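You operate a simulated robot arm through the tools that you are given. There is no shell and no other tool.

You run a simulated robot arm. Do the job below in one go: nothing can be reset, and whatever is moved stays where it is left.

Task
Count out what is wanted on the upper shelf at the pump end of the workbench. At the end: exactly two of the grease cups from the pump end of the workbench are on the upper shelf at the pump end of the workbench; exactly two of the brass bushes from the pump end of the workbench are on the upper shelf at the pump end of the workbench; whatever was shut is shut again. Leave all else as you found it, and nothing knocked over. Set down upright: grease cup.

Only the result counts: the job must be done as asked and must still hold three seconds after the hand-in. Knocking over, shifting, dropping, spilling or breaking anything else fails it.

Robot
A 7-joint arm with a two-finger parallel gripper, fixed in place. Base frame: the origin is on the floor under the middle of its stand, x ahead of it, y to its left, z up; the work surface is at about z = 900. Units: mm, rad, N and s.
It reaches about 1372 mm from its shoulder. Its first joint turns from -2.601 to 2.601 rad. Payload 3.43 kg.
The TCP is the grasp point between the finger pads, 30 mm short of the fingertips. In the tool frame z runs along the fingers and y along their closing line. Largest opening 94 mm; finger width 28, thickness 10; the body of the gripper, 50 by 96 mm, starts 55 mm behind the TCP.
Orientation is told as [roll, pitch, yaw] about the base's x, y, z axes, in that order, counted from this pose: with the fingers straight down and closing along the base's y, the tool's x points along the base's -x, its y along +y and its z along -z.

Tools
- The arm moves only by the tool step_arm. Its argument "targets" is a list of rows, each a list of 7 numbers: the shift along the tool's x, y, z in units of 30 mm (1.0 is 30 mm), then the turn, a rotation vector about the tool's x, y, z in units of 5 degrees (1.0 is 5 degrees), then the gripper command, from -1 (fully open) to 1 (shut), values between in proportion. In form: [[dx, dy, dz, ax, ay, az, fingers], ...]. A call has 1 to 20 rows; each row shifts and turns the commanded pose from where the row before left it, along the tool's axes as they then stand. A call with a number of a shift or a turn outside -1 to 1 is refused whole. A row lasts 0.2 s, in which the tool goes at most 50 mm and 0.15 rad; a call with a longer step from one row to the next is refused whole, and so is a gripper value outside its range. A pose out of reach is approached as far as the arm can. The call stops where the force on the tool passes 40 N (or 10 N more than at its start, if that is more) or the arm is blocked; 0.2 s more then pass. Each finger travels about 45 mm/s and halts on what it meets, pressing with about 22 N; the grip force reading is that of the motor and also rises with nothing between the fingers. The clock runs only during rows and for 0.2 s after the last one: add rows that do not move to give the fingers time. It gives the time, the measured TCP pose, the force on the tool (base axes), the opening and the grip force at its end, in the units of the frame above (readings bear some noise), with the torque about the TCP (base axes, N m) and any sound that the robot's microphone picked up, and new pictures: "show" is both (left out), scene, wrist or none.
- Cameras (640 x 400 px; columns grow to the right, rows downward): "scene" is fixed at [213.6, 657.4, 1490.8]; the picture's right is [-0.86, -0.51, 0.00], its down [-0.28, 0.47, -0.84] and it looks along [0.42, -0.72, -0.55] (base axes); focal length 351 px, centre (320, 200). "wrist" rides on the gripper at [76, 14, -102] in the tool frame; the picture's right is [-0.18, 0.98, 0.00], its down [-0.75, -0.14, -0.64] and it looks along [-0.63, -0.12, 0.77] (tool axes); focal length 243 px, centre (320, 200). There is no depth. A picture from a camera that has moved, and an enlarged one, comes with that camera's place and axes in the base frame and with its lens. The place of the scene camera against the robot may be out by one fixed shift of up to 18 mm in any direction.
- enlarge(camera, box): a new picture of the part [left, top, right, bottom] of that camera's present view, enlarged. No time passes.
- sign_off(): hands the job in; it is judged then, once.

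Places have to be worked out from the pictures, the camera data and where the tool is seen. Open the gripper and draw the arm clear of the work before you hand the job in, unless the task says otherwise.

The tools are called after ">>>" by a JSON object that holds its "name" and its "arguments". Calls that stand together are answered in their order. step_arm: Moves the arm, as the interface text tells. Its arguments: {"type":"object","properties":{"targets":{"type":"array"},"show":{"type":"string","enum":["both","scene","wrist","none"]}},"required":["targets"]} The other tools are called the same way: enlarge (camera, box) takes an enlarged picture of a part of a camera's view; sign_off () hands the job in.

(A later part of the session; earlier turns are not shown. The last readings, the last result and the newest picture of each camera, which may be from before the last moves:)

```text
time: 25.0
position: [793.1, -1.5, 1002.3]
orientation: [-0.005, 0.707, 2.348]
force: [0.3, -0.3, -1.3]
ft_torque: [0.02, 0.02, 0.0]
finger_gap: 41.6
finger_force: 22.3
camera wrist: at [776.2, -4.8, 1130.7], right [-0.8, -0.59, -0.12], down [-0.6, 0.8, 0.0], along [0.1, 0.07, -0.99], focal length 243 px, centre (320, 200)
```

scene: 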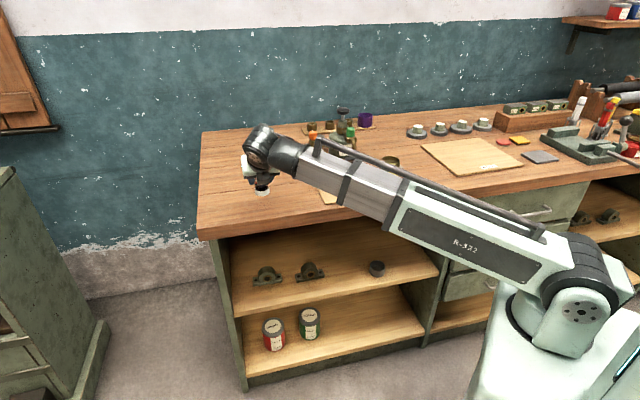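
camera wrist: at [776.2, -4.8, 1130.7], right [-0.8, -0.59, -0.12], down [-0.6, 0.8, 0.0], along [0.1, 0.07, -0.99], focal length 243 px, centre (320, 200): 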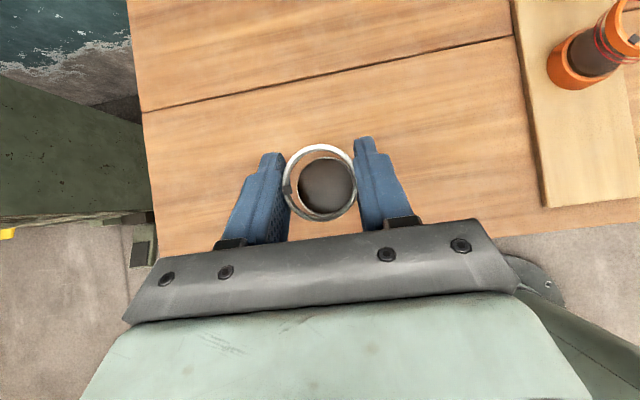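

Held steadily. Now back off in front of the bench edge (TCP n≈420).

>>> {"name": "step_arm", "arguments": {"targets": [[-0.18, 0, -0.15, 0, 0, 0, 0.8], [-0.41, 0, -0.35, 0, 0, 0, 0.8], [-0.59, 0, -0.505, 0, 0, 0, 0.8], [-0.59, 0, -0.505, 0, 0, 0, 0.8], [-0.59, 0, -0.505, 0, 0, 0, 0.8], [-0.59, 0, -0.505, 0, 0, 0, 0.8], [-0.41, 0, -0.35, 0, 0, 0, 0.8], [-0.18, 0, -0.15, 0, 0, 0, 0.8], [0, 0, 0, 0, 0, 0, 0.8]]}}

```text
time: 27.0
position: [692.3, 99.0, 1002.7]
orientation: [-0.005, 0.707, 2.35]
force: [-0.7, 0.2, -1.4]
ft_torque: [-0.02, 0.0, -0.02]
finger_gap: 41.6
finger_force: 21.7
camera wrist: at [675.0, 93.8, 1130.5], right [-0.8, -0.59, -0.12], down [-0.6, 0.8, 0.0], along [0.1, 0.07, -0.99], focal length 243 px, centre (320, 200)
```

scene: 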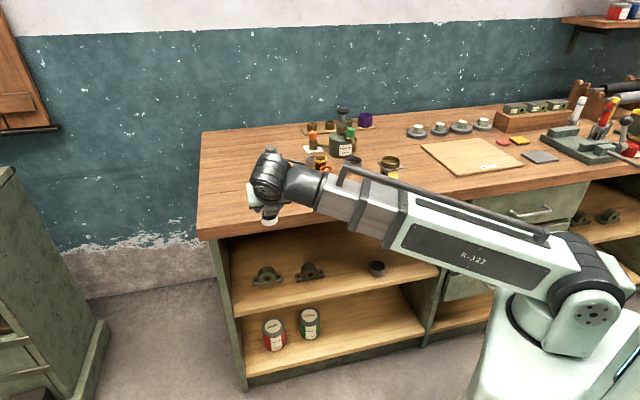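
wrist: 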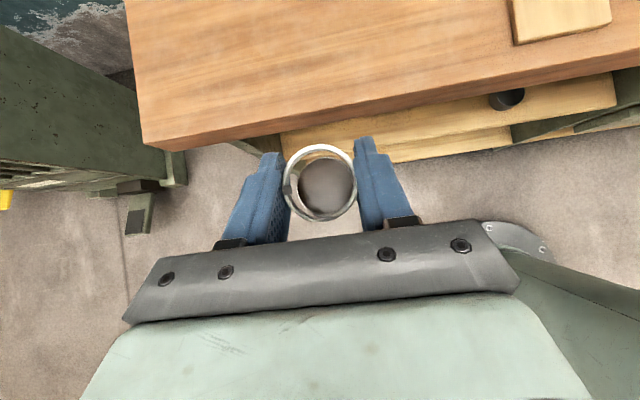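

I can see the top edge and both shelf edges. Enlarging to calibrate the shelf geometry.

>>> {"name": "enlarge", "arguments": {"camera": "wrist", "box": [360, 60, 640, 200]}}

>>> {"name": "enlarge", "arguments": {"camera": "wrist", "box": [120, 60, 380, 200]}}

```text
2.29 times, centred on (500, 130) of wrist
camera zoom: at [675.0, 93.8, 1130.5], right [-0.8, -0.59, -0.12], down [-0.6, 0.8, 0.0], along [0.1, 0.07, -0.99], focal length 555 px, centre (-91, 360)
```

zoom: 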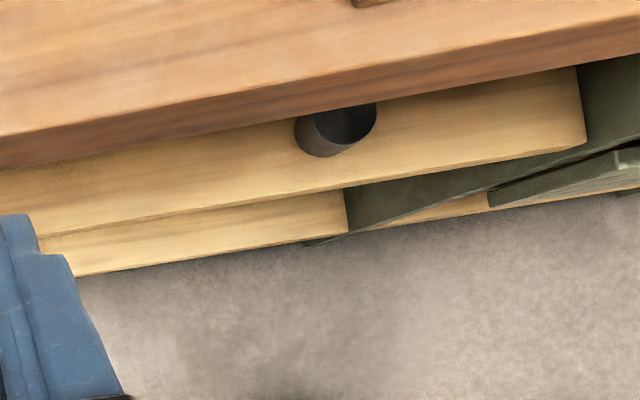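

```text
2.46 times, centred on (250, 130) of wrist
camera zoom: at [675.0, 93.8, 1130.5], right [-0.8, -0.59, -0.12], down [-0.6, 0.8, 0.0], along [0.1, 0.07, -0.99], focal length 597 px, centre (492, 372)
```

zoom: 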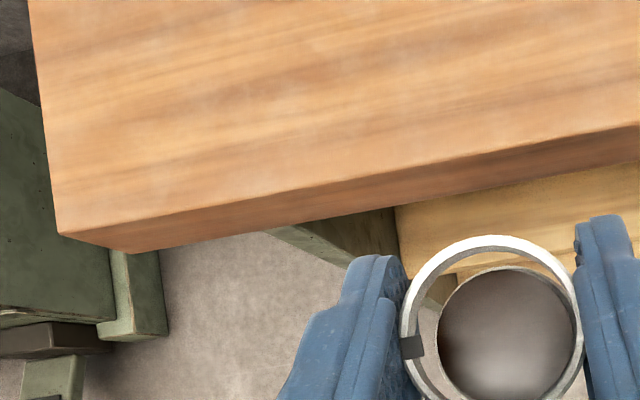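

Tabletop front edge sits at n≈501 and the upper shelf's front edge is recessed (n≈550, z≈480–490). I go straight down in front of the bench to shelf height.

>>> {"name": "step_arm", "arguments": {"targets": [[-0.195, 0, 0.228, 0, 0, 0, 0.8], [-0.454, 0, 0.533, 0, 0, 0, 0.8], [-0.649, 0, 0.761, 0, 0, 0, 0.8], [-0.649, 0, 0.761, 0, 0, 0, 0.8], [-0.649, 0, 0.761, 0, 0, 0, 0.8], [-0.649, 0, 0.761, 0, 0, 0, 0.8], [-0.649, 0, 0.761, 0, 0, 0, 0.8], [-0.649, 0, 0.761, 0, 0, 0, 0.8], [-0.649, 0, 0.761, 0, 0, 0, 0.8], [-0.649, 0, 0.761, 0, 0, 0, 0.8], [-0.649, 0, 0.761, 0, 0, 0, 0.8], [-0.454, 0, 0.533, 0, 0, 0, 0.8], [-0.195, 0, 0.228, 0, 0, 0, 0.8], [0, 0, 0, 0, 0, 0, 0.8]]}}

```text
time: 30.0
position: [694.5, 99.4, 672.0]
orientation: [-0.006, 0.708, 2.35]
force: [-0.1, 0.3, -0.4]
ft_torque: [0.0, -0.03, 0.0]
finger_gap: 41.6
finger_force: 22.2
camera wrist: at [677.5, 96.0, 799.7], right [-0.8, -0.59, -0.12], down [-0.6, 0.8, 0.0], along [0.1, 0.07, -0.99], focal length 243 px, centre (320, 200)
```

scene: 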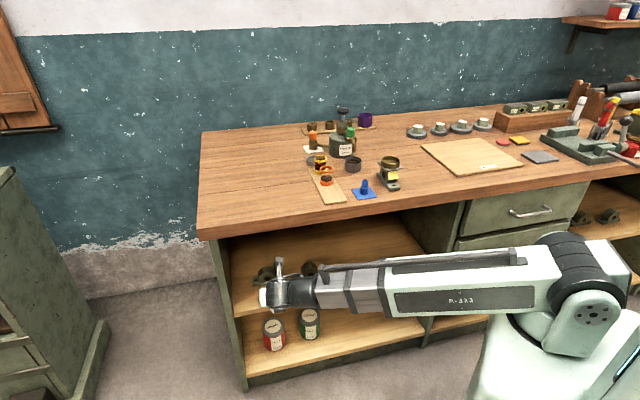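
wrist: 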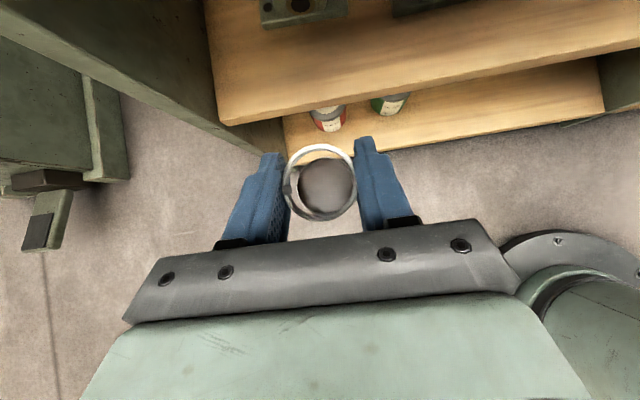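

The shelf is now in view with the two blocks; I enlarge to measure its edge and the free spots.

>>> {"name": "enlarge", "arguments": {"camera": "wrist", "box": [180, 0, 420, 150]}}

>>> {"name": "enlarge", "arguments": {"camera": "wrist", "box": [380, 0, 640, 160]}}

```text
2.67 times, centred on (300, 75) of wrist
camera zoom: at [677.5, 96.0, 799.7], right [-0.8, -0.59, -0.12], down [-0.6, 0.8, 0.0], along [0.1, 0.07, -0.99], focal length 647 px, centre (373, 533)
```

zoom: 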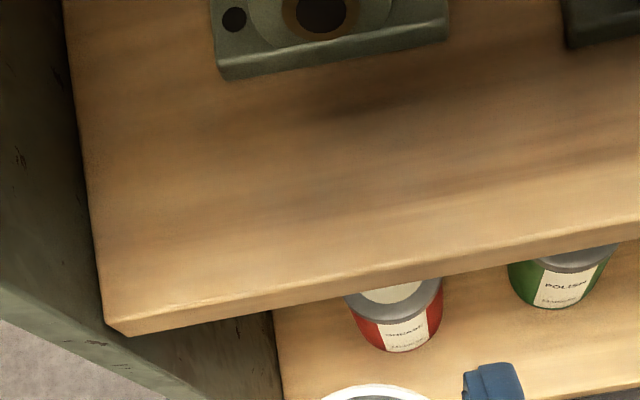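

```text
2.46 times, centred on (510, 80) of wrist
camera zoom: at [677.5, 96.0, 799.7], right [-0.8, -0.59, -0.12], down [-0.6, 0.8, 0.0], along [0.1, 0.07, -0.99], focal length 597 px, centre (-148, 495)
```

zoom: 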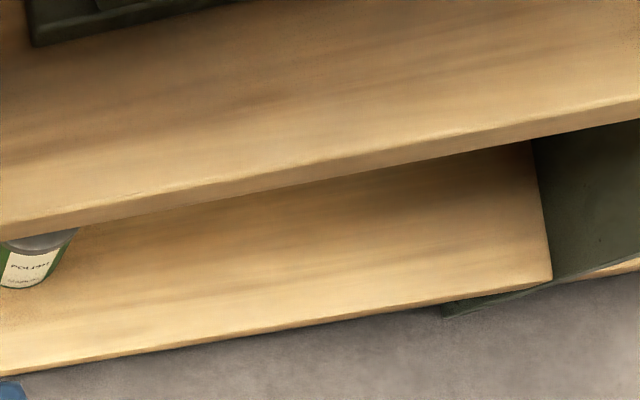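

Shelf front edge ≈ n 543, z ≈ 490, with the strip in front of the blocks (n 543–628) free. I lower to TCP z≈590, then move in to n≈580 at s≈560.

>>> {"name": "step_arm", "arguments": {"targets": [[-0.26, 0, 0.304, 0, 0, 0, 0.8], [-0.519, 0, 0.609, 0, 0, 0, 0.8], [-0.519, 0, 0.609, 0, 0, 0, 0.8], [-0.325, 0, 0.38, 0, 0, 0, 0.8], [-0.151, 0, 0.178, 0, 0, 0, 0.8], [0, 0, 0, 0, 0, 0, 0.8]], "show": "scene"}}

>>> {"name": "step_arm", "arguments": {"targets": [[0.228, 0, 0.195, 0, 0, 0, 0.8], [0.533, 0, 0.454, 0, 0, 0, 0.8], [0.685, 0, 0.584, 0, 0, 0, 0.8], [0.685, 0, 0.584, 0, 0, 0, 0.8], [0.533, 0, 0.454, 0, 0, 0, 0.8], [0.228, 0, 0.195, 0, 0, 0, 0.8], [0, 0, 0, 0, 0, 0, 0.8]]}}

```text
time: 31.4
position: [694.8, 99.8, 589.3]
orientation: [-0.006, 0.707, 2.348]
force: [1.1, 0.3, -0.7]
ft_torque: [0.05, 0.01, -0.01]
finger_gap: 41.3
finger_force: 22.7
```

scene: 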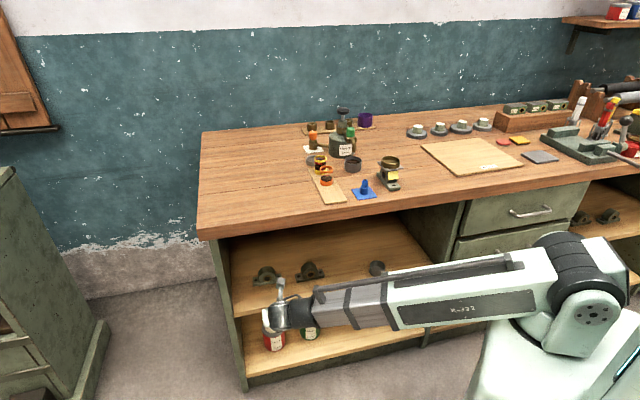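

```text
time: 33.0
position: [775.8, 19.1, 591.9]
orientation: [-0.006, 0.707, 2.348]
force: [0.4, 0.4, -1.1]
ft_torque: [-0.01, 0.0, 0.01]
finger_gap: 41.6
finger_force: 21.9
camera wrist: at [759.0, 14.3, 718.8], right [-0.8, -0.59, -0.12], down [-0.6, 0.8, 0.0], along [0.1, 0.07, -0.99], focal length 243 px, centre (320, 200)
```

scene: 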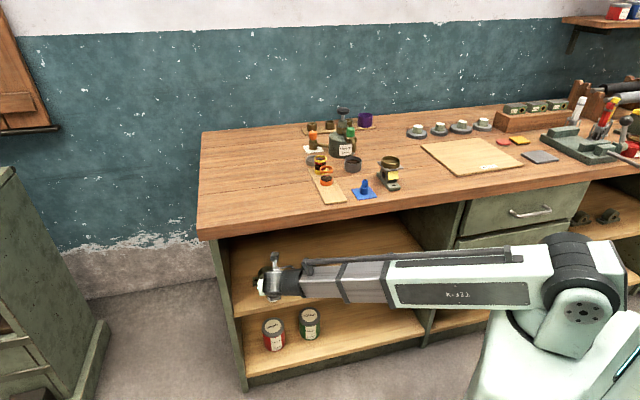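
wrist: 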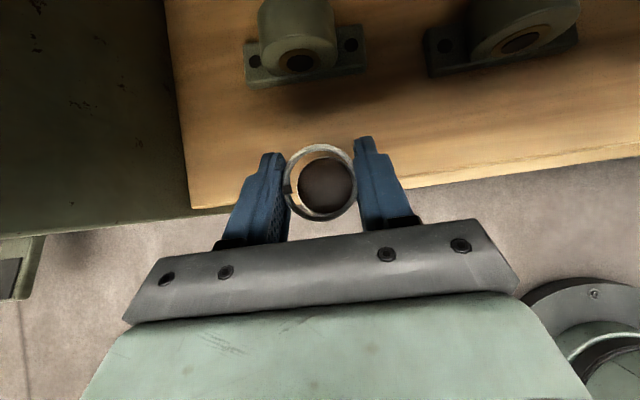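

Now at n≈535 and everything is clear. Enlarging to re-measure shelf edge and blocks from here before going further in.

>>> {"name": "enlarge", "arguments": {"camera": "wrist", "box": [160, 40, 420, 230]}}

>>> {"name": "enlarge", "arguments": {"camera": "wrist", "box": [380, 20, 640, 210]}}

>>> {"name": "enlarge", "arguments": {"camera": "scene", "box": [220, 220, 340, 330]}}

```text
2.11 times, centred on (290, 135) of wrist
camera zoom: at [759.0, 14.3, 718.8], right [-0.8, -0.59, -0.12], down [-0.6, 0.8, 0.0], along [0.1, 0.07, -0.99], focal length 511 px, centre (383, 337)
```

zoom: 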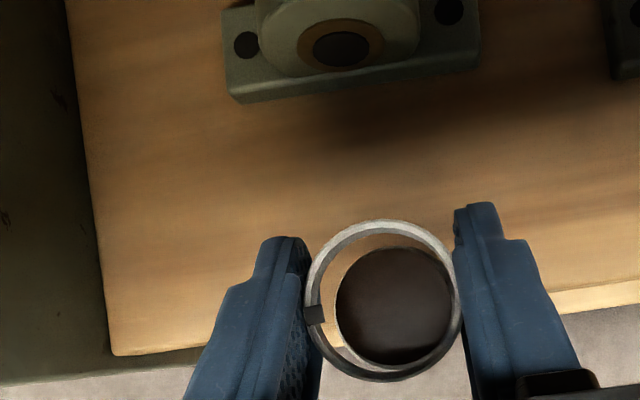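

```text
2.11 times, centred on (510, 115) of wrist
camera zoom: at [759.0, 14.3, 718.8], right [-0.8, -0.59, -0.12], down [-0.6, 0.8, 0.0], along [0.1, 0.07, -0.99], focal length 511 px, centre (-80, 379)
```

zoom: 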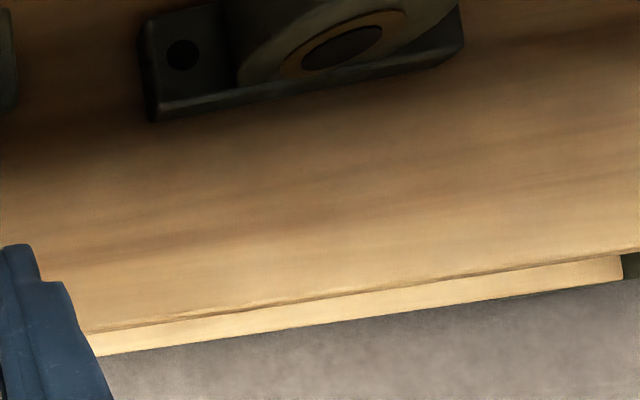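

```text
3.64 times, centred on (280, 275) of scene
camera zoom: at [213.6, 657.4, 1490.8], right [-0.86, -0.51, 0.0], down [-0.28, 0.47, -0.84], along [0.42, -0.72, -0.55], focal length 1275 px, centre (466, -73)
```

zoom: 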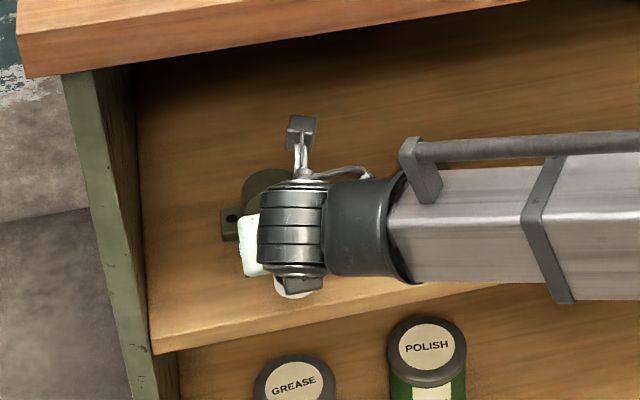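

Shelf top z≈495, front edge n≈541; block 1 front at n≥639, block 2 front at n≈625. I move in to n≈580 and down to TCP z≈565.

>>> {"name": "step_arm", "arguments": {"targets": [[0.19, 0, 0.162, 0, 0, 0, 0.8], [0.38, 0, 0.324, 0, 0, 0, 0.8], [0.38, 0, 0.324, 0, 0, 0, 0.8], [0.19, 0, 0.162, 0, 0, 0, 0.8], [0, 0, 0, 0, 0, 0, 0.8], [-0.1, 0, 0.117, 0, 0, 0, 0.8], [-0.195, 0, 0.228, 0, 0, 0, 0.8], [-0.195, 0, 0.228, 0, 0, 0, 0.8], [-0.1, 0, 0.117, 0, 0, 0, 0.8], [0, 0, 0, 0, 0, 0, 0.8]]}}

>>> {"name": "enlarge", "arguments": {"camera": "wrist", "box": [200, 80, 440, 240]}}

```text
time: 35.2
position: [807.8, -13.0, 563.4]
orientation: [-0.007, 0.707, 2.349]
force: [-0.4, 0.2, 0.0]
ft_torque: [0.02, -0.01, 0.0]
finger_gap: 41.4
finger_force: 22.1
camera wrist: at [790.3, -17.3, 690.9], right [-0.8, -0.59, -0.12], down [-0.6, 0.8, 0.0], along [0.1, 0.07, -0.99], focal length 243 px, centre (320, 200)
```

scene: 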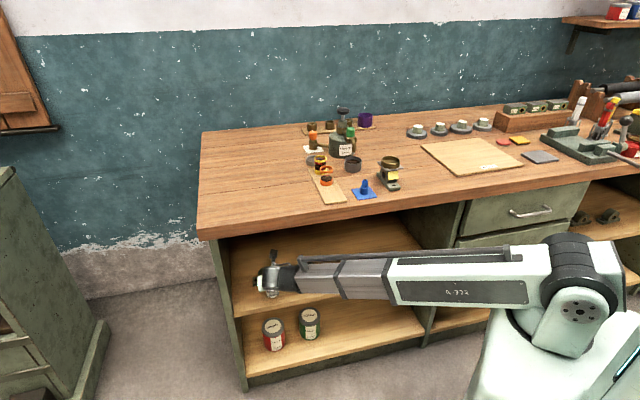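
wrist: 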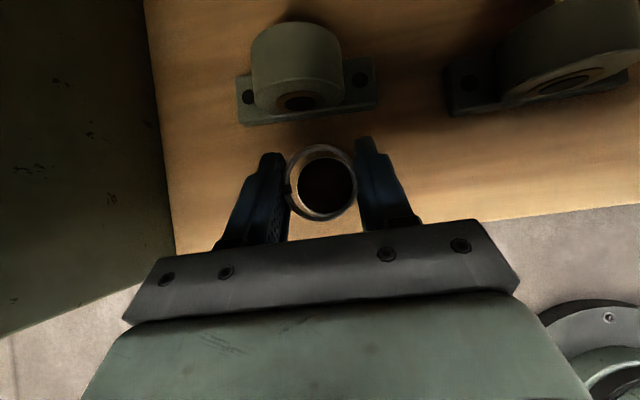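

```text
2.50 times, centred on (320, 160) of wrist
camera zoom: at [790.3, -17.3, 690.9], right [-0.8, -0.59, -0.12], down [-0.6, 0.8, 0.0], along [0.1, 0.07, -0.99], focal length 606 px, centre (320, 300)
```

zoom: 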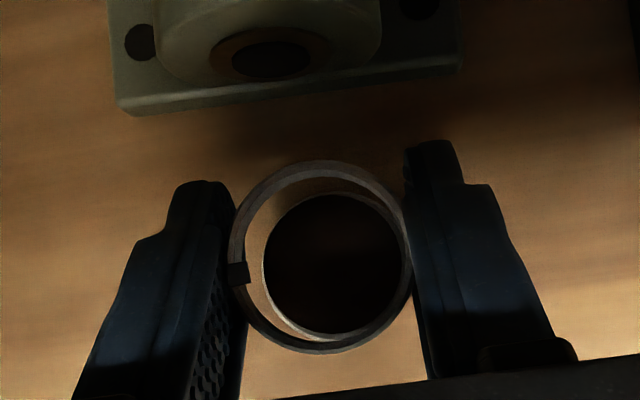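

On target (s 562, n 580). Now a slow descent in 2 mm steps, watching the vertical force.

>>> {"name": "step_arm", "arguments": {"targets": [[-0.0433, 0, 0.0507, 0, 0, 0, 0.8], [-0.0433, 0, 0.0507, 0, 0, 0, 0.8], [-0.0433, 0, 0.0507, 0, 0, 0, 0.8], [-0.0433, 0, 0.0507, 0, 0, 0, 0.8], [0, 0, 0, 0, 0, 0, 0.8]], "show": "none"}}

>>> {"name": "step_arm", "arguments": {"targets": [[-0.0433, 0, 0.0507, 0, 0, 0, 0.8], [-0.0433, 0, 0.0507, 0, 0, 0, 0.8], [0, 0, 0, 0, 0, 0, 0.8]], "show": "none"}}

```text
time: 36.4
position: [806.7, -12.4, 555.7]
orientation: [-0.003, 0.707, 2.349]
force: [-0.3, -0.7, -0.8]
ft_torque: [-0.03, -0.03, 0.02]
finger_gap: 41.5
finger_force: 21.8
```

```text
time: 37.2
position: [807.5, -12.0, 552.4]
orientation: [-0.005, 0.705, 2.349]
force: [-0.3, -0.1, -1.8]
ft_torque: [0.0, 0.02, 0.03]
finger_gap: 41.4
finger_force: 22.4
```

No contact yet (only the cup's weight). Continuing slowly.

>>> {"name": "step_arm", "arguments": {"targets": [[-0.0325, 0, 0.038, 0, 0, 0, 0.8], [-0.0325, 0, 0.038, 0, 0, 0, 0.8], [0, 0, 0, 0, 0, 0, 0.8]], "show": "none"}}

>>> {"name": "enlarge", "arguments": {"camera": "scene", "box": [250, 260, 300, 310]}}

```text
time: 38.0
position: [806.4, -12.5, 549.8]
orientation: [-0.005, 0.71, 2.349]
force: [0.0, -1.2, 10.7]
ft_torque: [-0.16, 0.17, -0.03]
finger_gap: 41.6
finger_force: 21.7
```

```text
8.00 times, centred on (275, 285) of scene
camera zoom: at [213.6, 657.4, 1490.8], right [-0.86, -0.51, 0.0], down [-0.28, 0.47, -0.84], along [0.42, -0.72, -0.55], focal length 2806 px, centre (680, -480)
```

zoom: 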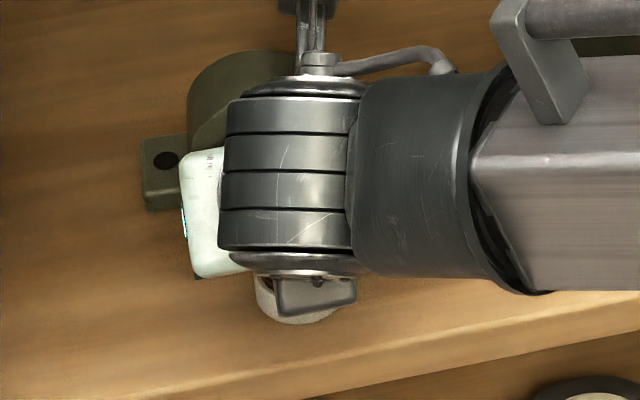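

Contact at TCP z≈550 (10.7 N up). I ease off 0.7 mm, then open slowly to release the cup.

>>> {"name": "step_arm", "arguments": {"targets": [[0.015, 0, -0.018, 0, 0, 0, 0.8], [0, 0, 0, 0, 0, 0, 0.3], [0, 0, 0, 0, 0, 0, 0.12], [0, 0, 0, 0, 0, 0, 0.06], [0, 0, 0, 0, 0, 0, 0.0], [0, 0, 0, 0, 0, 0, -0.08], [0, 0, 0, 0, 0, 0, -0.16], [0, 0, 0, 0, 0, 0, -0.24], [0, 0, 0, 0, 0, 0, -0.24]]}}

>>> {"name": "enlarge", "arguments": {"camera": "wrist", "box": [200, 80, 440, 240]}}

```text
time: 40.0
position: [807.2, -12.8, 549.6]
orientation: [-0.005, 0.707, 2.351]
force: [-0.1, -1.1, 0.0]
ft_torque: [-0.02, 0.01, -0.02]
finger_gap: 58.0
finger_force: 0.0
camera wrist: at [789.5, -16.8, 677.4], right [-0.8, -0.59, -0.12], down [-0.6, 0.8, 0.0], along [0.1, 0.07, -0.99], focal length 243 px, centre (320, 200)
```

scene: 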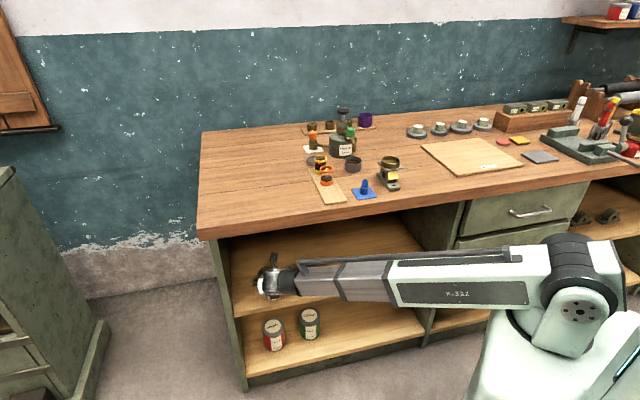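
wrist: 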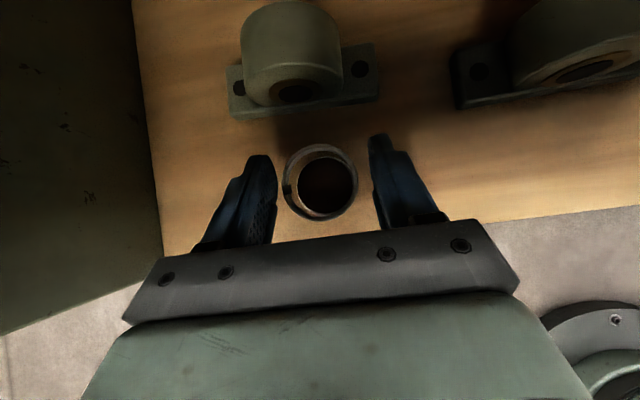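

```text
2.50 times, centred on (320, 160) of wrist
camera zoom: at [789.5, -16.8, 677.4], right [-0.8, -0.59, -0.12], down [-0.6, 0.8, 0.0], along [0.1, 0.07, -0.99], focal length 606 px, centre (320, 300)
```

zoom: 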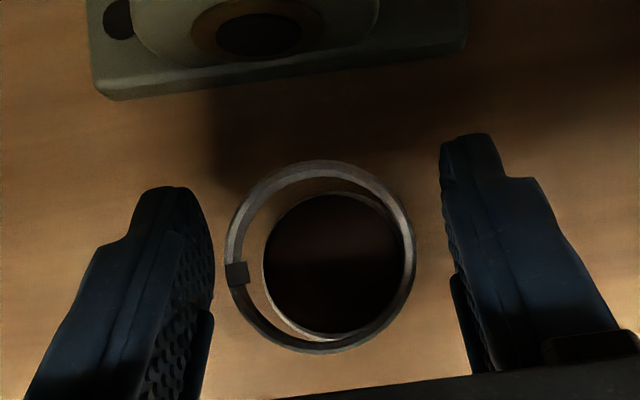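

The cup stands upright on the shelf, free of the fingers. I back out along the tool axis, then away from the bench front.

>>> {"name": "step_arm", "arguments": {"targets": [[0, 0, -0.2, 0, 0, 0, -0.24], [0, 0, -0.5, 0, 0, 0, -0.24], [0, 0, -0.8, 0, 0, 0, -0.24], [0, 0, -0.9, 0, 0, 0, -0.24], [0, 0, -0.8, 0, 0, 0, -0.24], [0, 0, -0.47, 0, 0, 0, -0.24], [0, 0, 0, 0, 0, 0, -0.24], [-0.2, 0, -0.17, 0, 0, 0, -0.24], [-0.5, 0, -0.43, 0, 0, 0, -0.24], [-0.65, 0, -0.55, 0, 0, 0, -0.24], [-0.5, 0, -0.43, 0, 0, 0, -0.24], [-0.2, 0, -0.17, 0, 0, 0, -0.24], [0, 0, 0, 0, 0, 0, -0.5]]}}

>>> {"name": "enlarge", "arguments": {"camera": "scene", "box": [220, 220, 340, 330]}}

```text
time: 42.8
position: [699.9, 94.1, 632.3]
orientation: [-0.005, 0.707, 2.349]
force: [0.3, -0.2, 0.7]
ft_torque: [0.0, 0.0, 0.0]
finger_gap: 70.8
finger_force: 0.1
camera wrist: at [682.4, 90.8, 760.2], right [-0.8, -0.59, -0.12], down [-0.6, 0.8, 0.0], along [0.1, 0.07, -0.99], focal length 243 px, centre (320, 200)
```

scene: 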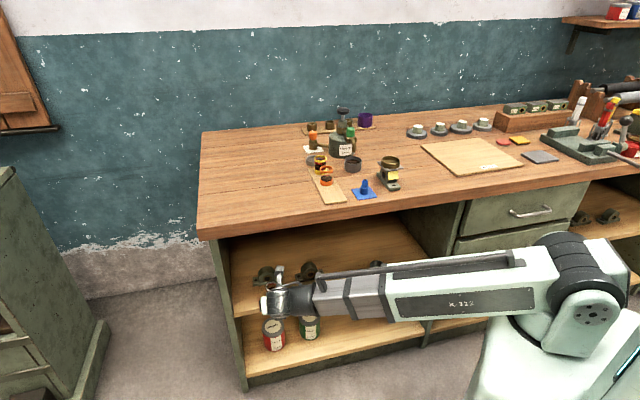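
wrist: 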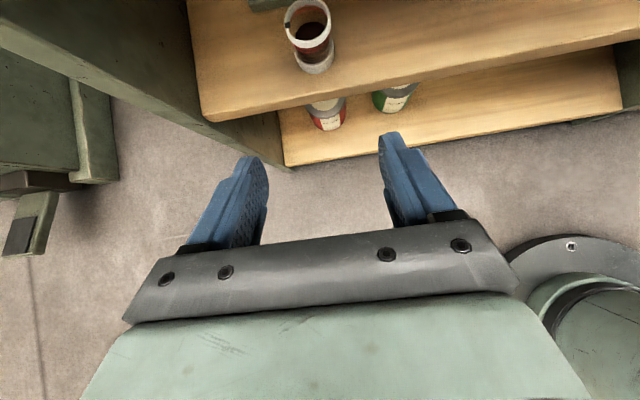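

```text
3.64 times, centred on (280, 275) of scene
camera zoom: at [213.6, 657.4, 1490.8], right [-0.86, -0.51, 0.0], down [-0.28, 0.47, -0.84], along [0.42, -0.72, -0.55], focal length 1275 px, centre (466, -73)
```

zoom: 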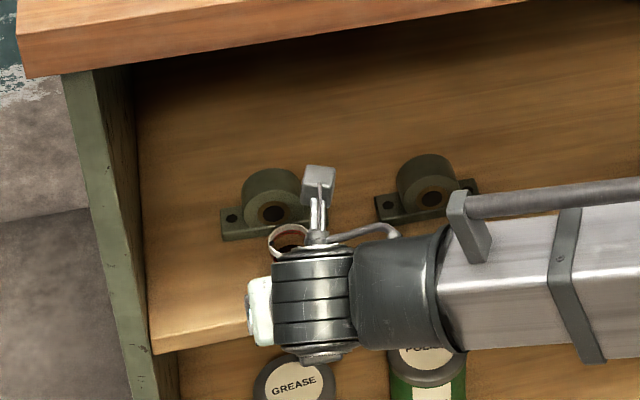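

White cup is safely placed. Now I raise the arm back above bench height.

>>> {"name": "step_arm", "arguments": {"targets": [[0.195, 0, -0.228, 0, 0, 0, -0.7], [0.454, 0, -0.533, 0, 0, 0, -0.7], [0.649, 0, -0.761, 0, 0, 0, -0.7], [0.649, 0, -0.761, 0, 0, 0, -0.7], [0.649, 0, -0.761, 0, 0, 0, -0.7], [0.649, 0, -0.761, 0, 0, 0, -0.7], [0.649, 0, -0.761, 0, 0, 0, -0.7], [0.649, 0, -0.761, 0, 0, 0, -0.7], [0.649, 0, -0.761, 0, 0, 0, -0.7], [0.649, 0, -0.761, 0, 0, 0, -0.7], [0.649, 0, -0.761, 0, 0, 0, -0.7], [0.649, 0, -0.761, 0, 0, 0, -0.7], [0.649, 0, -0.761, 0, 0, 0, -0.7], [0.649, 0, -0.761, 0, 0, 0, -0.7], [0.39, 0, -0.457, 0, 0, 0, -0.7], [0.21, 0, -0.25, 0, 0, 0, -0.7], [0, 0, 0, 0, 0, 0, -0.7]], "show": "scene"}}

>>> {"name": "step_arm", "arguments": {"targets": [[0.139, 0.216, 0.145, 0, 0, 0, -0.7], [0.325, 0.504, 0.338, 0, 0, 0, -0.7], [0.464, 0.72, 0.483, 0, 0, 0, -0.7], [0.464, 0.72, 0.483, 0, 0, 0, -0.7], [0.464, 0.72, 0.483, 0, 0, 0, -0.7], [0.464, 0.72, 0.483, 0, 0, 0, -0.7], [0.464, 0.72, 0.483, 0, 0, 0, -0.7], [0.464, 0.72, 0.483, 0, 0, 0, -0.7], [0.464, 0.72, 0.483, 0, 0, 0, -0.7], [0.464, 0.72, 0.483, 0, 0, 0, -0.7], [0.325, 0.504, 0.338, 0, 0, 0, -0.7], [0.139, 0.216, 0.145, 0, 0, 0, -0.7], [0, 0, 0, 0, 0, 0, -0.7]]}}

>>> {"name": "enlarge", "arguments": {"camera": "wrist", "box": [220, 100, 440, 240]}}

```text
time: 46.4
position: [698.2, 94.3, 1051.1]
orientation: [-0.005, 0.706, 2.35]
force: [0.8, -0.5, 0.7]
ft_torque: [0.01, 0.02, 0.01]
finger_gap: 79.6
finger_force: 0.0
```

scene: 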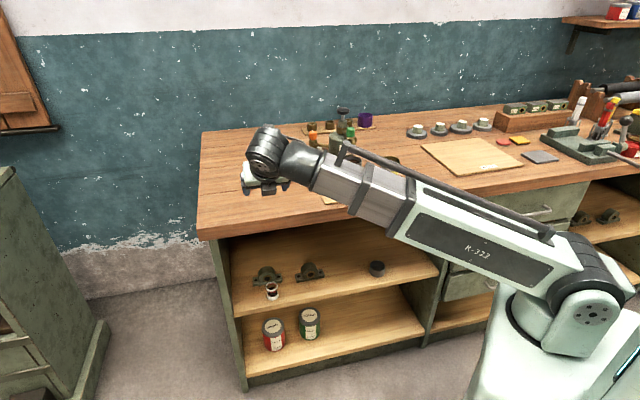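

```text
time: 49.2
position: [686.0, -200.7, 1030.9]
orientation: [-0.005, 0.706, 2.349]
force: [0.8, 0.4, -1.0]
ft_torque: [0.01, -0.02, 0.03]
finger_gap: 80.0
finger_force: 0.0
camera wrist: at [668.7, -204.9, 1158.0], right [-0.8, -0.59, -0.12], down [-0.6, 0.8, 0.0], along [0.1, 0.07, -0.99], focal length 243 px, centre (320, 200)
```

scene: 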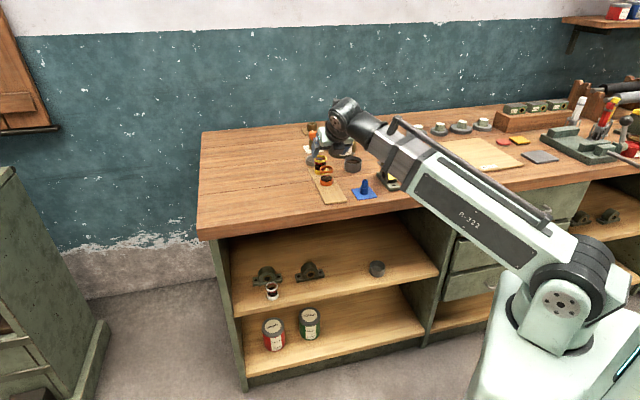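
wrist: 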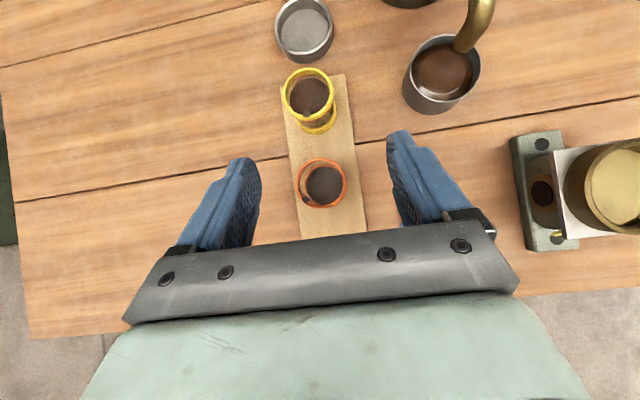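

```text
2.86 times, centred on (330, 170) of wrist
camera zoom: at [668.7, -204.9, 1158.0], right [-0.8, -0.59, -0.12], down [-0.6, 0.8, 0.0], along [0.1, 0.07, -0.99], focal length 693 px, centre (291, 286)
```

zoom: 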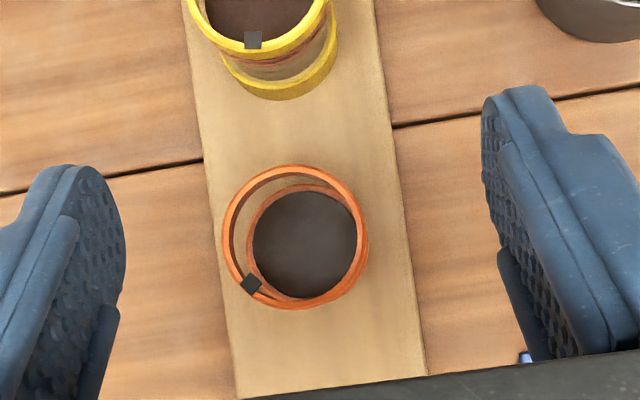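

Orange cup located at ≈(695.3,−203.3). I correct and descend to z≈957 so the pads take just the top ring this time.

>>> {"name": "step_arm", "arguments": {"targets": [[-0.138, -0.0173, 0.206, 0, 0, 0, -0.7], [-0.276, -0.0346, 0.412, 0, 0, 0, -0.7], [-0.345, -0.0433, 0.515, 0, 0, 0, -0.7], [-0.345, -0.0433, 0.515, 0, 0, 0, -0.7], [-0.207, -0.026, 0.309, 0, 0, 0, -0.7], [-0.069, -0.0087, 0.103, 0, 0, 0, -0.7], [0, 0, 0, 0, 0, 0, -0.7], [0, 0, 0, 0, 0, 0, -0.7]]}}

>>> {"name": "enlarge", "arguments": {"camera": "wrist", "box": [220, 100, 440, 240]}}

```text
time: 51.0
position: [695.8, -202.1, 955.4]
orientation: [-0.004, 0.708, 2.349]
force: [-0.3, 0.4, 0.1]
ft_torque: [-0.01, 0.01, 0.01]
finger_gap: 79.9
finger_force: 0.2
camera wrist: at [679.6, -206.8, 1083.4], right [-0.8, -0.59, -0.12], down [-0.6, 0.8, 0.0], along [0.1, 0.07, -0.99], focal length 243 px, centre (320, 200)
```

scene: 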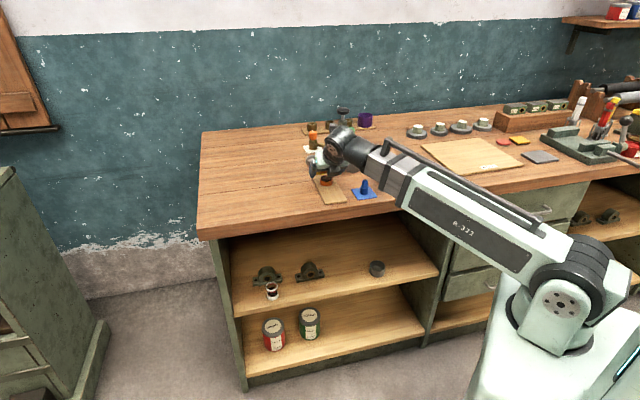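
wrist: 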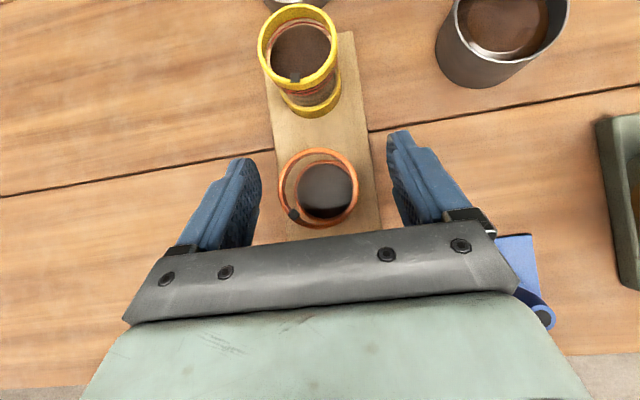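

```text
2.86 times, centred on (330, 170) of wrist
camera zoom: at [679.6, -206.8, 1083.4], right [-0.8, -0.59, -0.12], down [-0.6, 0.8, 0.0], along [0.1, 0.07, -0.99], focal length 693 px, centre (291, 286)
```

zoom: 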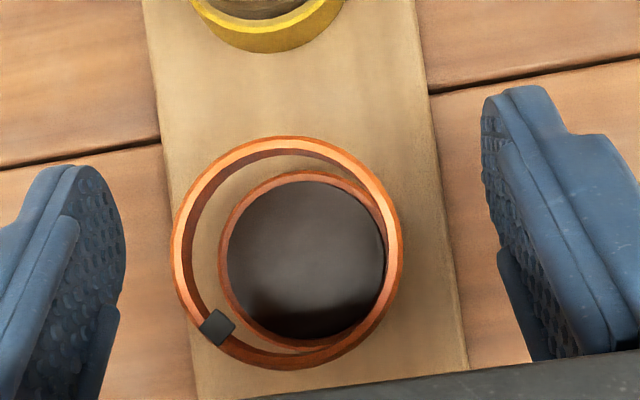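

Well centred (cup axis 695.5,−202.7 vs TCP). Closing the fingers.

>>> {"name": "step_arm", "arguments": {"targets": [[0, 0, 0, 0, 0, 0, -0.5], [0, 0, 0, 0, 0, 0, -0.3], [0, 0, 0, 0, 0, 0, -0.1], [0, 0, 0, 0, 0, 0, 0.0], [0, 0, 0, 0, 0, 0, 0.06], [0, 0, 0, 0, 0, 0, 0.12], [0, 0, 0, 0, 0, 0, 0.2], [0, 0, 0, 0, 0, 0, 0.4], [0, 0, 0, 0, 0, 0, 0.8], [0, 0, 0, 0, 0, 0, 0.8]], "show": "wrist"}}

>>> {"name": "enlarge", "arguments": {"camera": "wrist", "box": [220, 110, 420, 240]}}

```text
time: 53.2
position: [697.3, -203.5, 955.5]
orientation: [-0.005, 0.707, 2.351]
force: [0.0, -0.2, 0.8]
ft_torque: [0.01, -0.03, -0.03]
finger_gap: 43.7
finger_force: 22.2
camera wrist: at [679.6, -206.7, 1083.5], right [-0.8, -0.59, -0.12], down [-0.6, 0.8, 0.0], along [0.1, 0.07, -0.99], focal length 243 px, centre (320, 200)
```

wrist: 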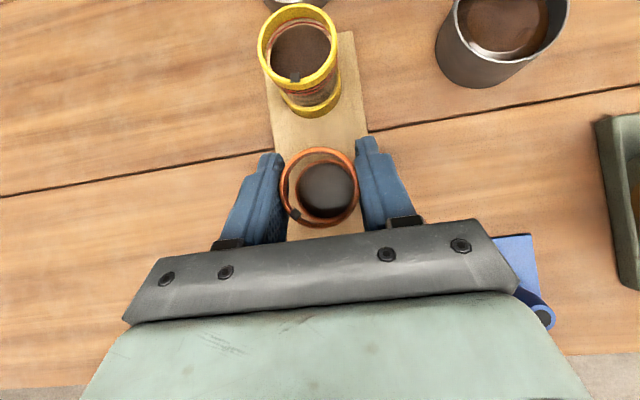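

```text
3.08 times, centred on (320, 175) of wrist
camera zoom: at [679.6, -206.7, 1083.5], right [-0.8, -0.59, -0.12], down [-0.6, 0.8, 0.0], along [0.1, 0.07, -0.99], focal length 746 px, centre (320, 277)
```

zoom: 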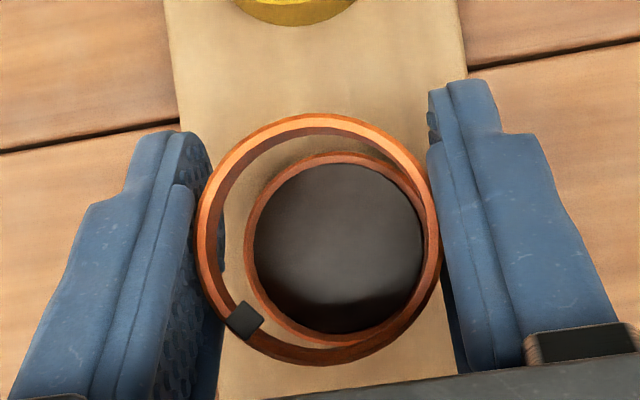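

The 43.7 mm gap suggests the pad tips are catching the wider base ring again. I open a bit, raise 7 mm and re-close on the top ring only.

>>> {"name": "step_arm", "arguments": {"targets": [[0, 0, 0, 0, 0, 0, 0.3], [0, 0, 0, 0, 0, 0, 0.0], [0, 0, 0, 0, 0, 0, -0.1], [0, 0, 0, 0, 0, 0, -0.15], [0.05, 0, -0.06, 0, 0, 0, -0.15], [0.1, 0, -0.118, 0, 0, 0, -0.15], [0, 0, 0, 0, 0, 0, -0.1], [0, 0, 0, 0, 0, 0, 0.0], [0, 0, 0, 0, 0, 0, 0.06], [0, 0, 0, 0, 0, 0, 0.12], [0, 0, 0, 0, 0, 0, 0.3], [0, 0, 0, 0, 0, 0, 0.8], [0, 0, 0, 0, 0, 0, 0.8]], "show": "wrist"}}

>>> {"name": "enlarge", "arguments": {"camera": "wrist", "box": [220, 110, 420, 240]}}

```text
time: 56.0
position: [696.4, -202.6, 963.2]
orientation: [-0.005, 0.706, 2.349]
force: [-1.1, 0.0, -0.2]
ft_torque: [0.0, 0.01, 0.01]
finger_gap: 43.2
finger_force: 21.8
camera wrist: at [678.9, -206.9, 1090.4], right [-0.8, -0.59, -0.12], down [-0.6, 0.8, 0.0], along [0.1, 0.07, -0.99], focal length 243 px, centre (320, 200)
```

wrist: 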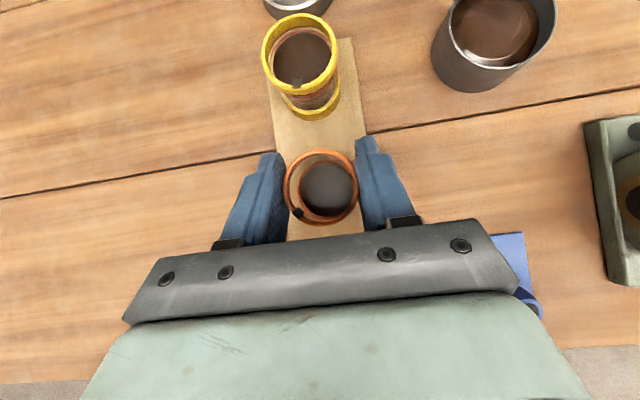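

```text
3.08 times, centred on (320, 175) of wrist
camera zoom: at [678.9, -206.9, 1090.4], right [-0.8, -0.59, -0.12], down [-0.6, 0.8, 0.0], along [0.1, 0.07, -0.99], focal length 746 px, centre (320, 277)
```

zoom: 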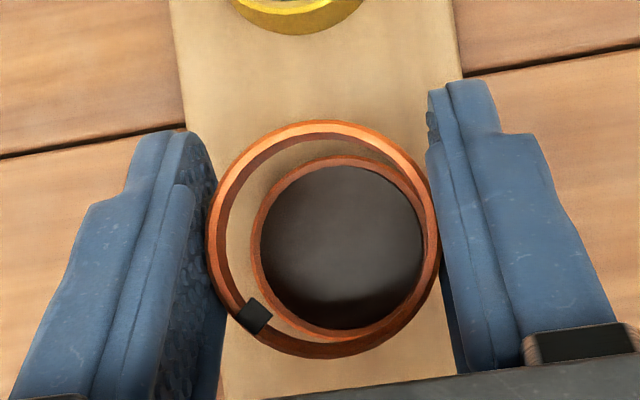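

Grip at 43.2 mm. Lift 20 mm gently and check for slip.

>>> {"name": "step_arm", "arguments": {"targets": [[0.06, 0, -0.07, 0, 0, 0, 0.8], [0.12, 0, -0.141, 0, 0, 0, 0.8], [0.13, 0, -0.152, 0, 0, 0, 0.8], [0.08, 0, -0.094, 0, 0, 0, 0.8], [0.04, 0, -0.047, 0, 0, 0, 0.8], [0, 0, 0, 0, 0, 0, 0.8]]}}

>>> {"name": "enlarge", "arguments": {"camera": "wrist", "box": [220, 110, 420, 240]}}

>>> {"name": "enlarge", "arguments": {"camera": "scene", "box": [305, 150, 360, 200]}}

```text
time: 57.4
position: [695.0, -202.9, 982.6]
orientation: [-0.003, 0.706, 2.35]
force: [0.8, 0.0, -0.4]
ft_torque: [-0.01, -0.01, -0.01]
finger_gap: 42.8
finger_force: 22.3
camera wrist: at [678.8, -206.6, 1110.0], right [-0.8, -0.59, -0.12], down [-0.6, 0.8, 0.0], along [0.1, 0.07, -0.99], focal length 243 px, centre (320, 200)
```

scene: 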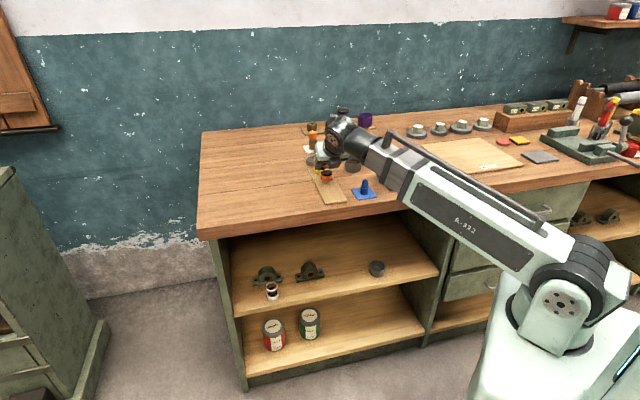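
wrist: 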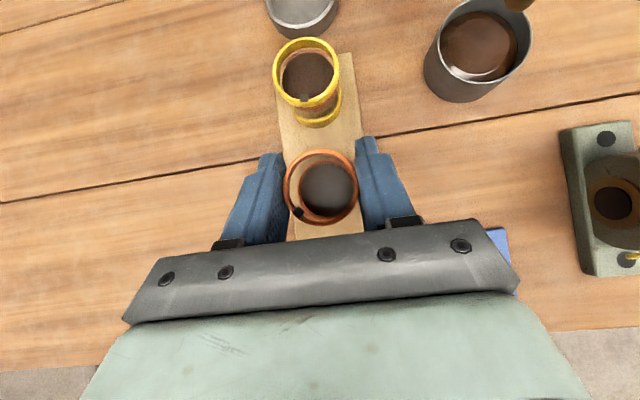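

```text
3.08 times, centred on (320, 175) of wrist
camera zoom: at [678.8, -206.6, 1110.0], right [-0.8, -0.59, -0.12], down [-0.6, 0.8, 0.0], along [0.1, 0.07, -0.99], focal length 746 px, centre (320, 277)
```

zoom: 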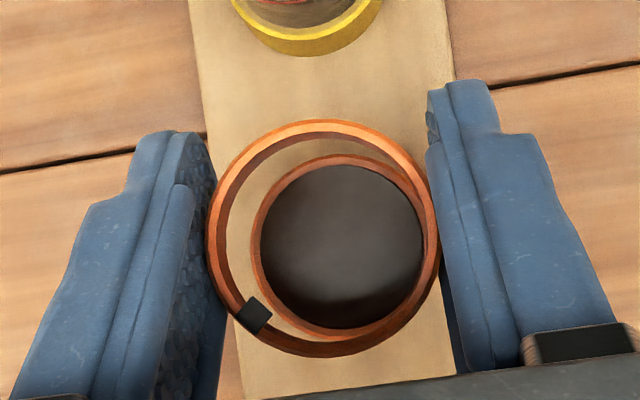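

```text
8.00 times, centred on (332, 175) of scene
camera zoom: at [213.6, 657.4, 1490.8], right [-0.86, -0.51, 0.0], down [-0.28, 0.47, -0.84], along [0.42, -0.72, -0.55], focal length 2806 px, centre (220, 400)
```

zoom: 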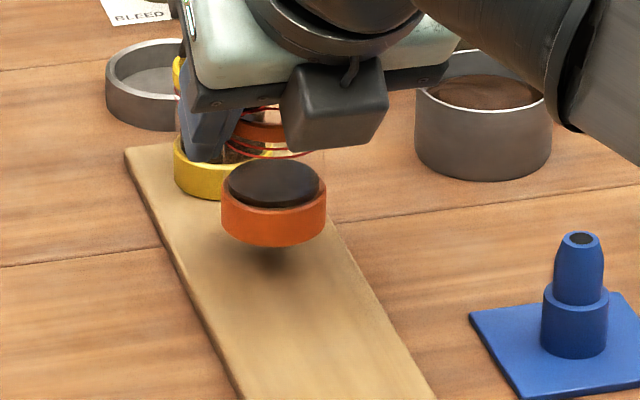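

Lifted cleanly with no slip. Now carry the orange cup diagonally out over the bench front to s≈490, n≈420.

>>> {"name": "step_arm", "arguments": {"targets": [[-0.167, -0.158, -0.172, 0, 0, 0, 0.8], [-0.39, -0.368, -0.401, 0, 0, 0, 0.8], [-0.558, -0.526, -0.573, 0, 0, 0, 0.8], [-0.558, -0.526, -0.573, 0, 0, 0, 0.8], [-0.558, -0.526, -0.573, 0, 0, 0, 0.8], [-0.558, -0.526, -0.573, 0, 0, 0, 0.8], [-0.558, -0.526, -0.573, 0, 0, 0, 0.8], [-0.558, -0.526, -0.573, 0, 0, 0, 0.8], [-0.558, -0.526, -0.573, 0, 0, 0, 0.8], [-0.39, -0.368, -0.401, 0, 0, 0, 0.8], [-0.167, -0.158, -0.172, 0, 0, 0, 0.8], [0, 0, 0, 0, 0, 0, 0.8]]}}

```text
time: 60.0
position: [643.7, 48.4, 1002.6]
orientation: [-0.003, 0.707, 2.349]
force: [0.8, 0.8, -1.0]
ft_torque: [0.01, -0.03, 0.02]
finger_gap: 41.7
finger_force: 21.9
camera wrist: at [626.6, 44.7, 1130.8], right [-0.8, -0.59, -0.12], down [-0.6, 0.8, 0.0], along [0.1, 0.07, -0.99], focal length 243 px, centre (320, 200)
```

scene: 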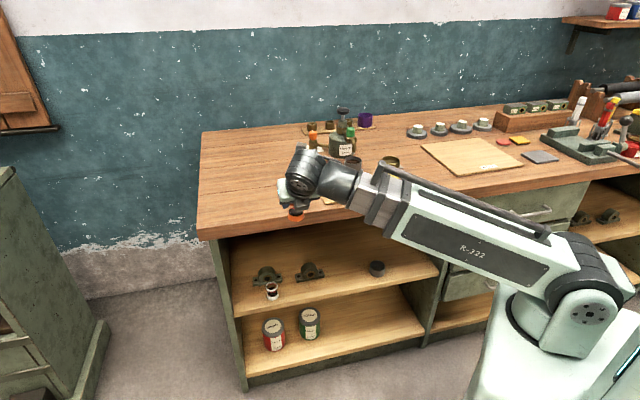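
wrist: 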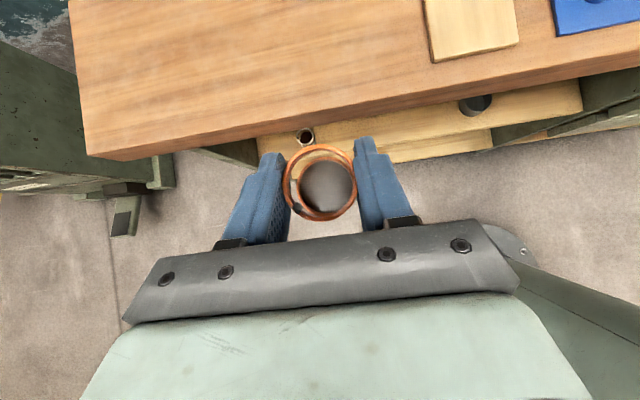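

At s 489, n 421. Straight down to z≈590.

>>> {"name": "step_arm", "arguments": {"targets": [[-0.195, 0, 0.228, 0, 0, 0, 0.8], [-0.454, 0, 0.533, 0, 0, 0, 0.8], [-0.649, 0, 0.761, 0, 0, 0, 0.8], [-0.649, 0, 0.761, 0, 0, 0, 0.8], [-0.649, 0, 0.761, 0, 0, 0, 0.8], [-0.649, 0, 0.761, 0, 0, 0, 0.8], [-0.649, 0, 0.761, 0, 0, 0, 0.8], [-0.649, 0, 0.761, 0, 0, 0, 0.8], [-0.649, 0, 0.761, 0, 0, 0, 0.8], [-0.649, 0, 0.761, 0, 0, 0, 0.8], [-0.649, 0, 0.761, 0, 0, 0, 0.8], [-0.649, 0, 0.761, 0, 0, 0, 0.8], [-0.649, 0, 0.761, 0, 0, 0, 0.8], [-0.649, 0, 0.761, 0, 0, 0, 0.8], [-0.325, 0, 0.38, 0, 0, 0, 0.8], [-0.162, 0, 0.19, 0, 0, 0, 0.8], [0, 0, 0, 0, 0, 0, 0.8]]}}

>>> {"name": "enlarge", "arguments": {"camera": "wrist", "box": [180, 0, 480, 220]}}

```text
time: 63.6
position: [645.6, 52.4, 590.8]
orientation: [-0.006, 0.708, 2.348]
force: [0.6, 0.8, -1.2]
ft_torque: [-0.01, 0.01, 0.02]
finger_gap: 41.5
finger_force: 21.6
camera wrist: at [629.1, 47.3, 718.2], right [-0.8, -0.59, -0.12], down [-0.6, 0.8, 0.0], along [0.1, 0.07, -0.99], focal length 243 px, centre (320, 200)
```

scene: 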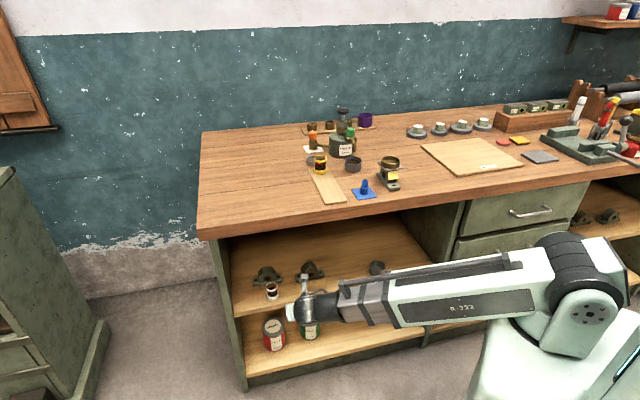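
wrist: 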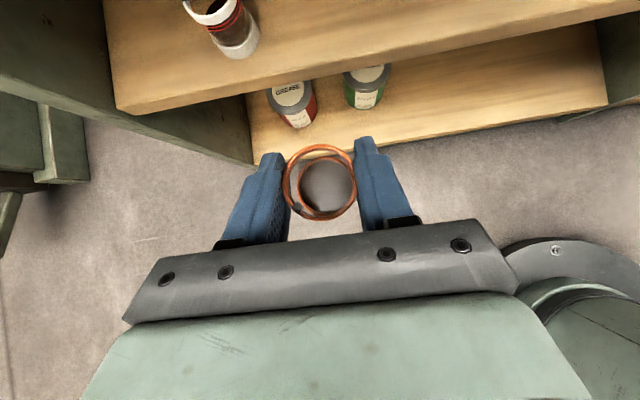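

```text
1.82 times, centred on (330, 110) of wrist
camera zoom: at [629.1, 47.3, 718.2], right [-0.8, -0.59, -0.12], down [-0.6, 0.8, 0.0], along [0.1, 0.07, -0.99], focal length 441 px, centre (302, 364)
```

zoom: 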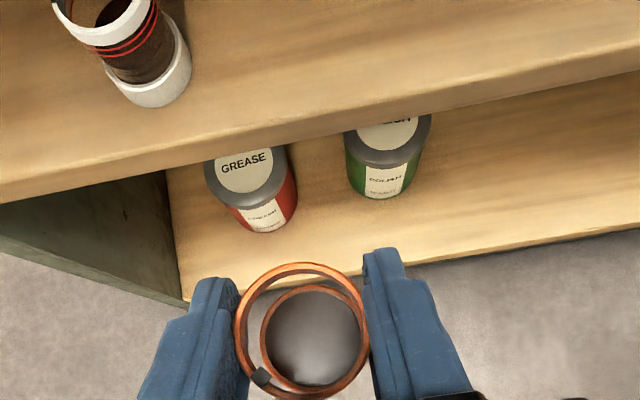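

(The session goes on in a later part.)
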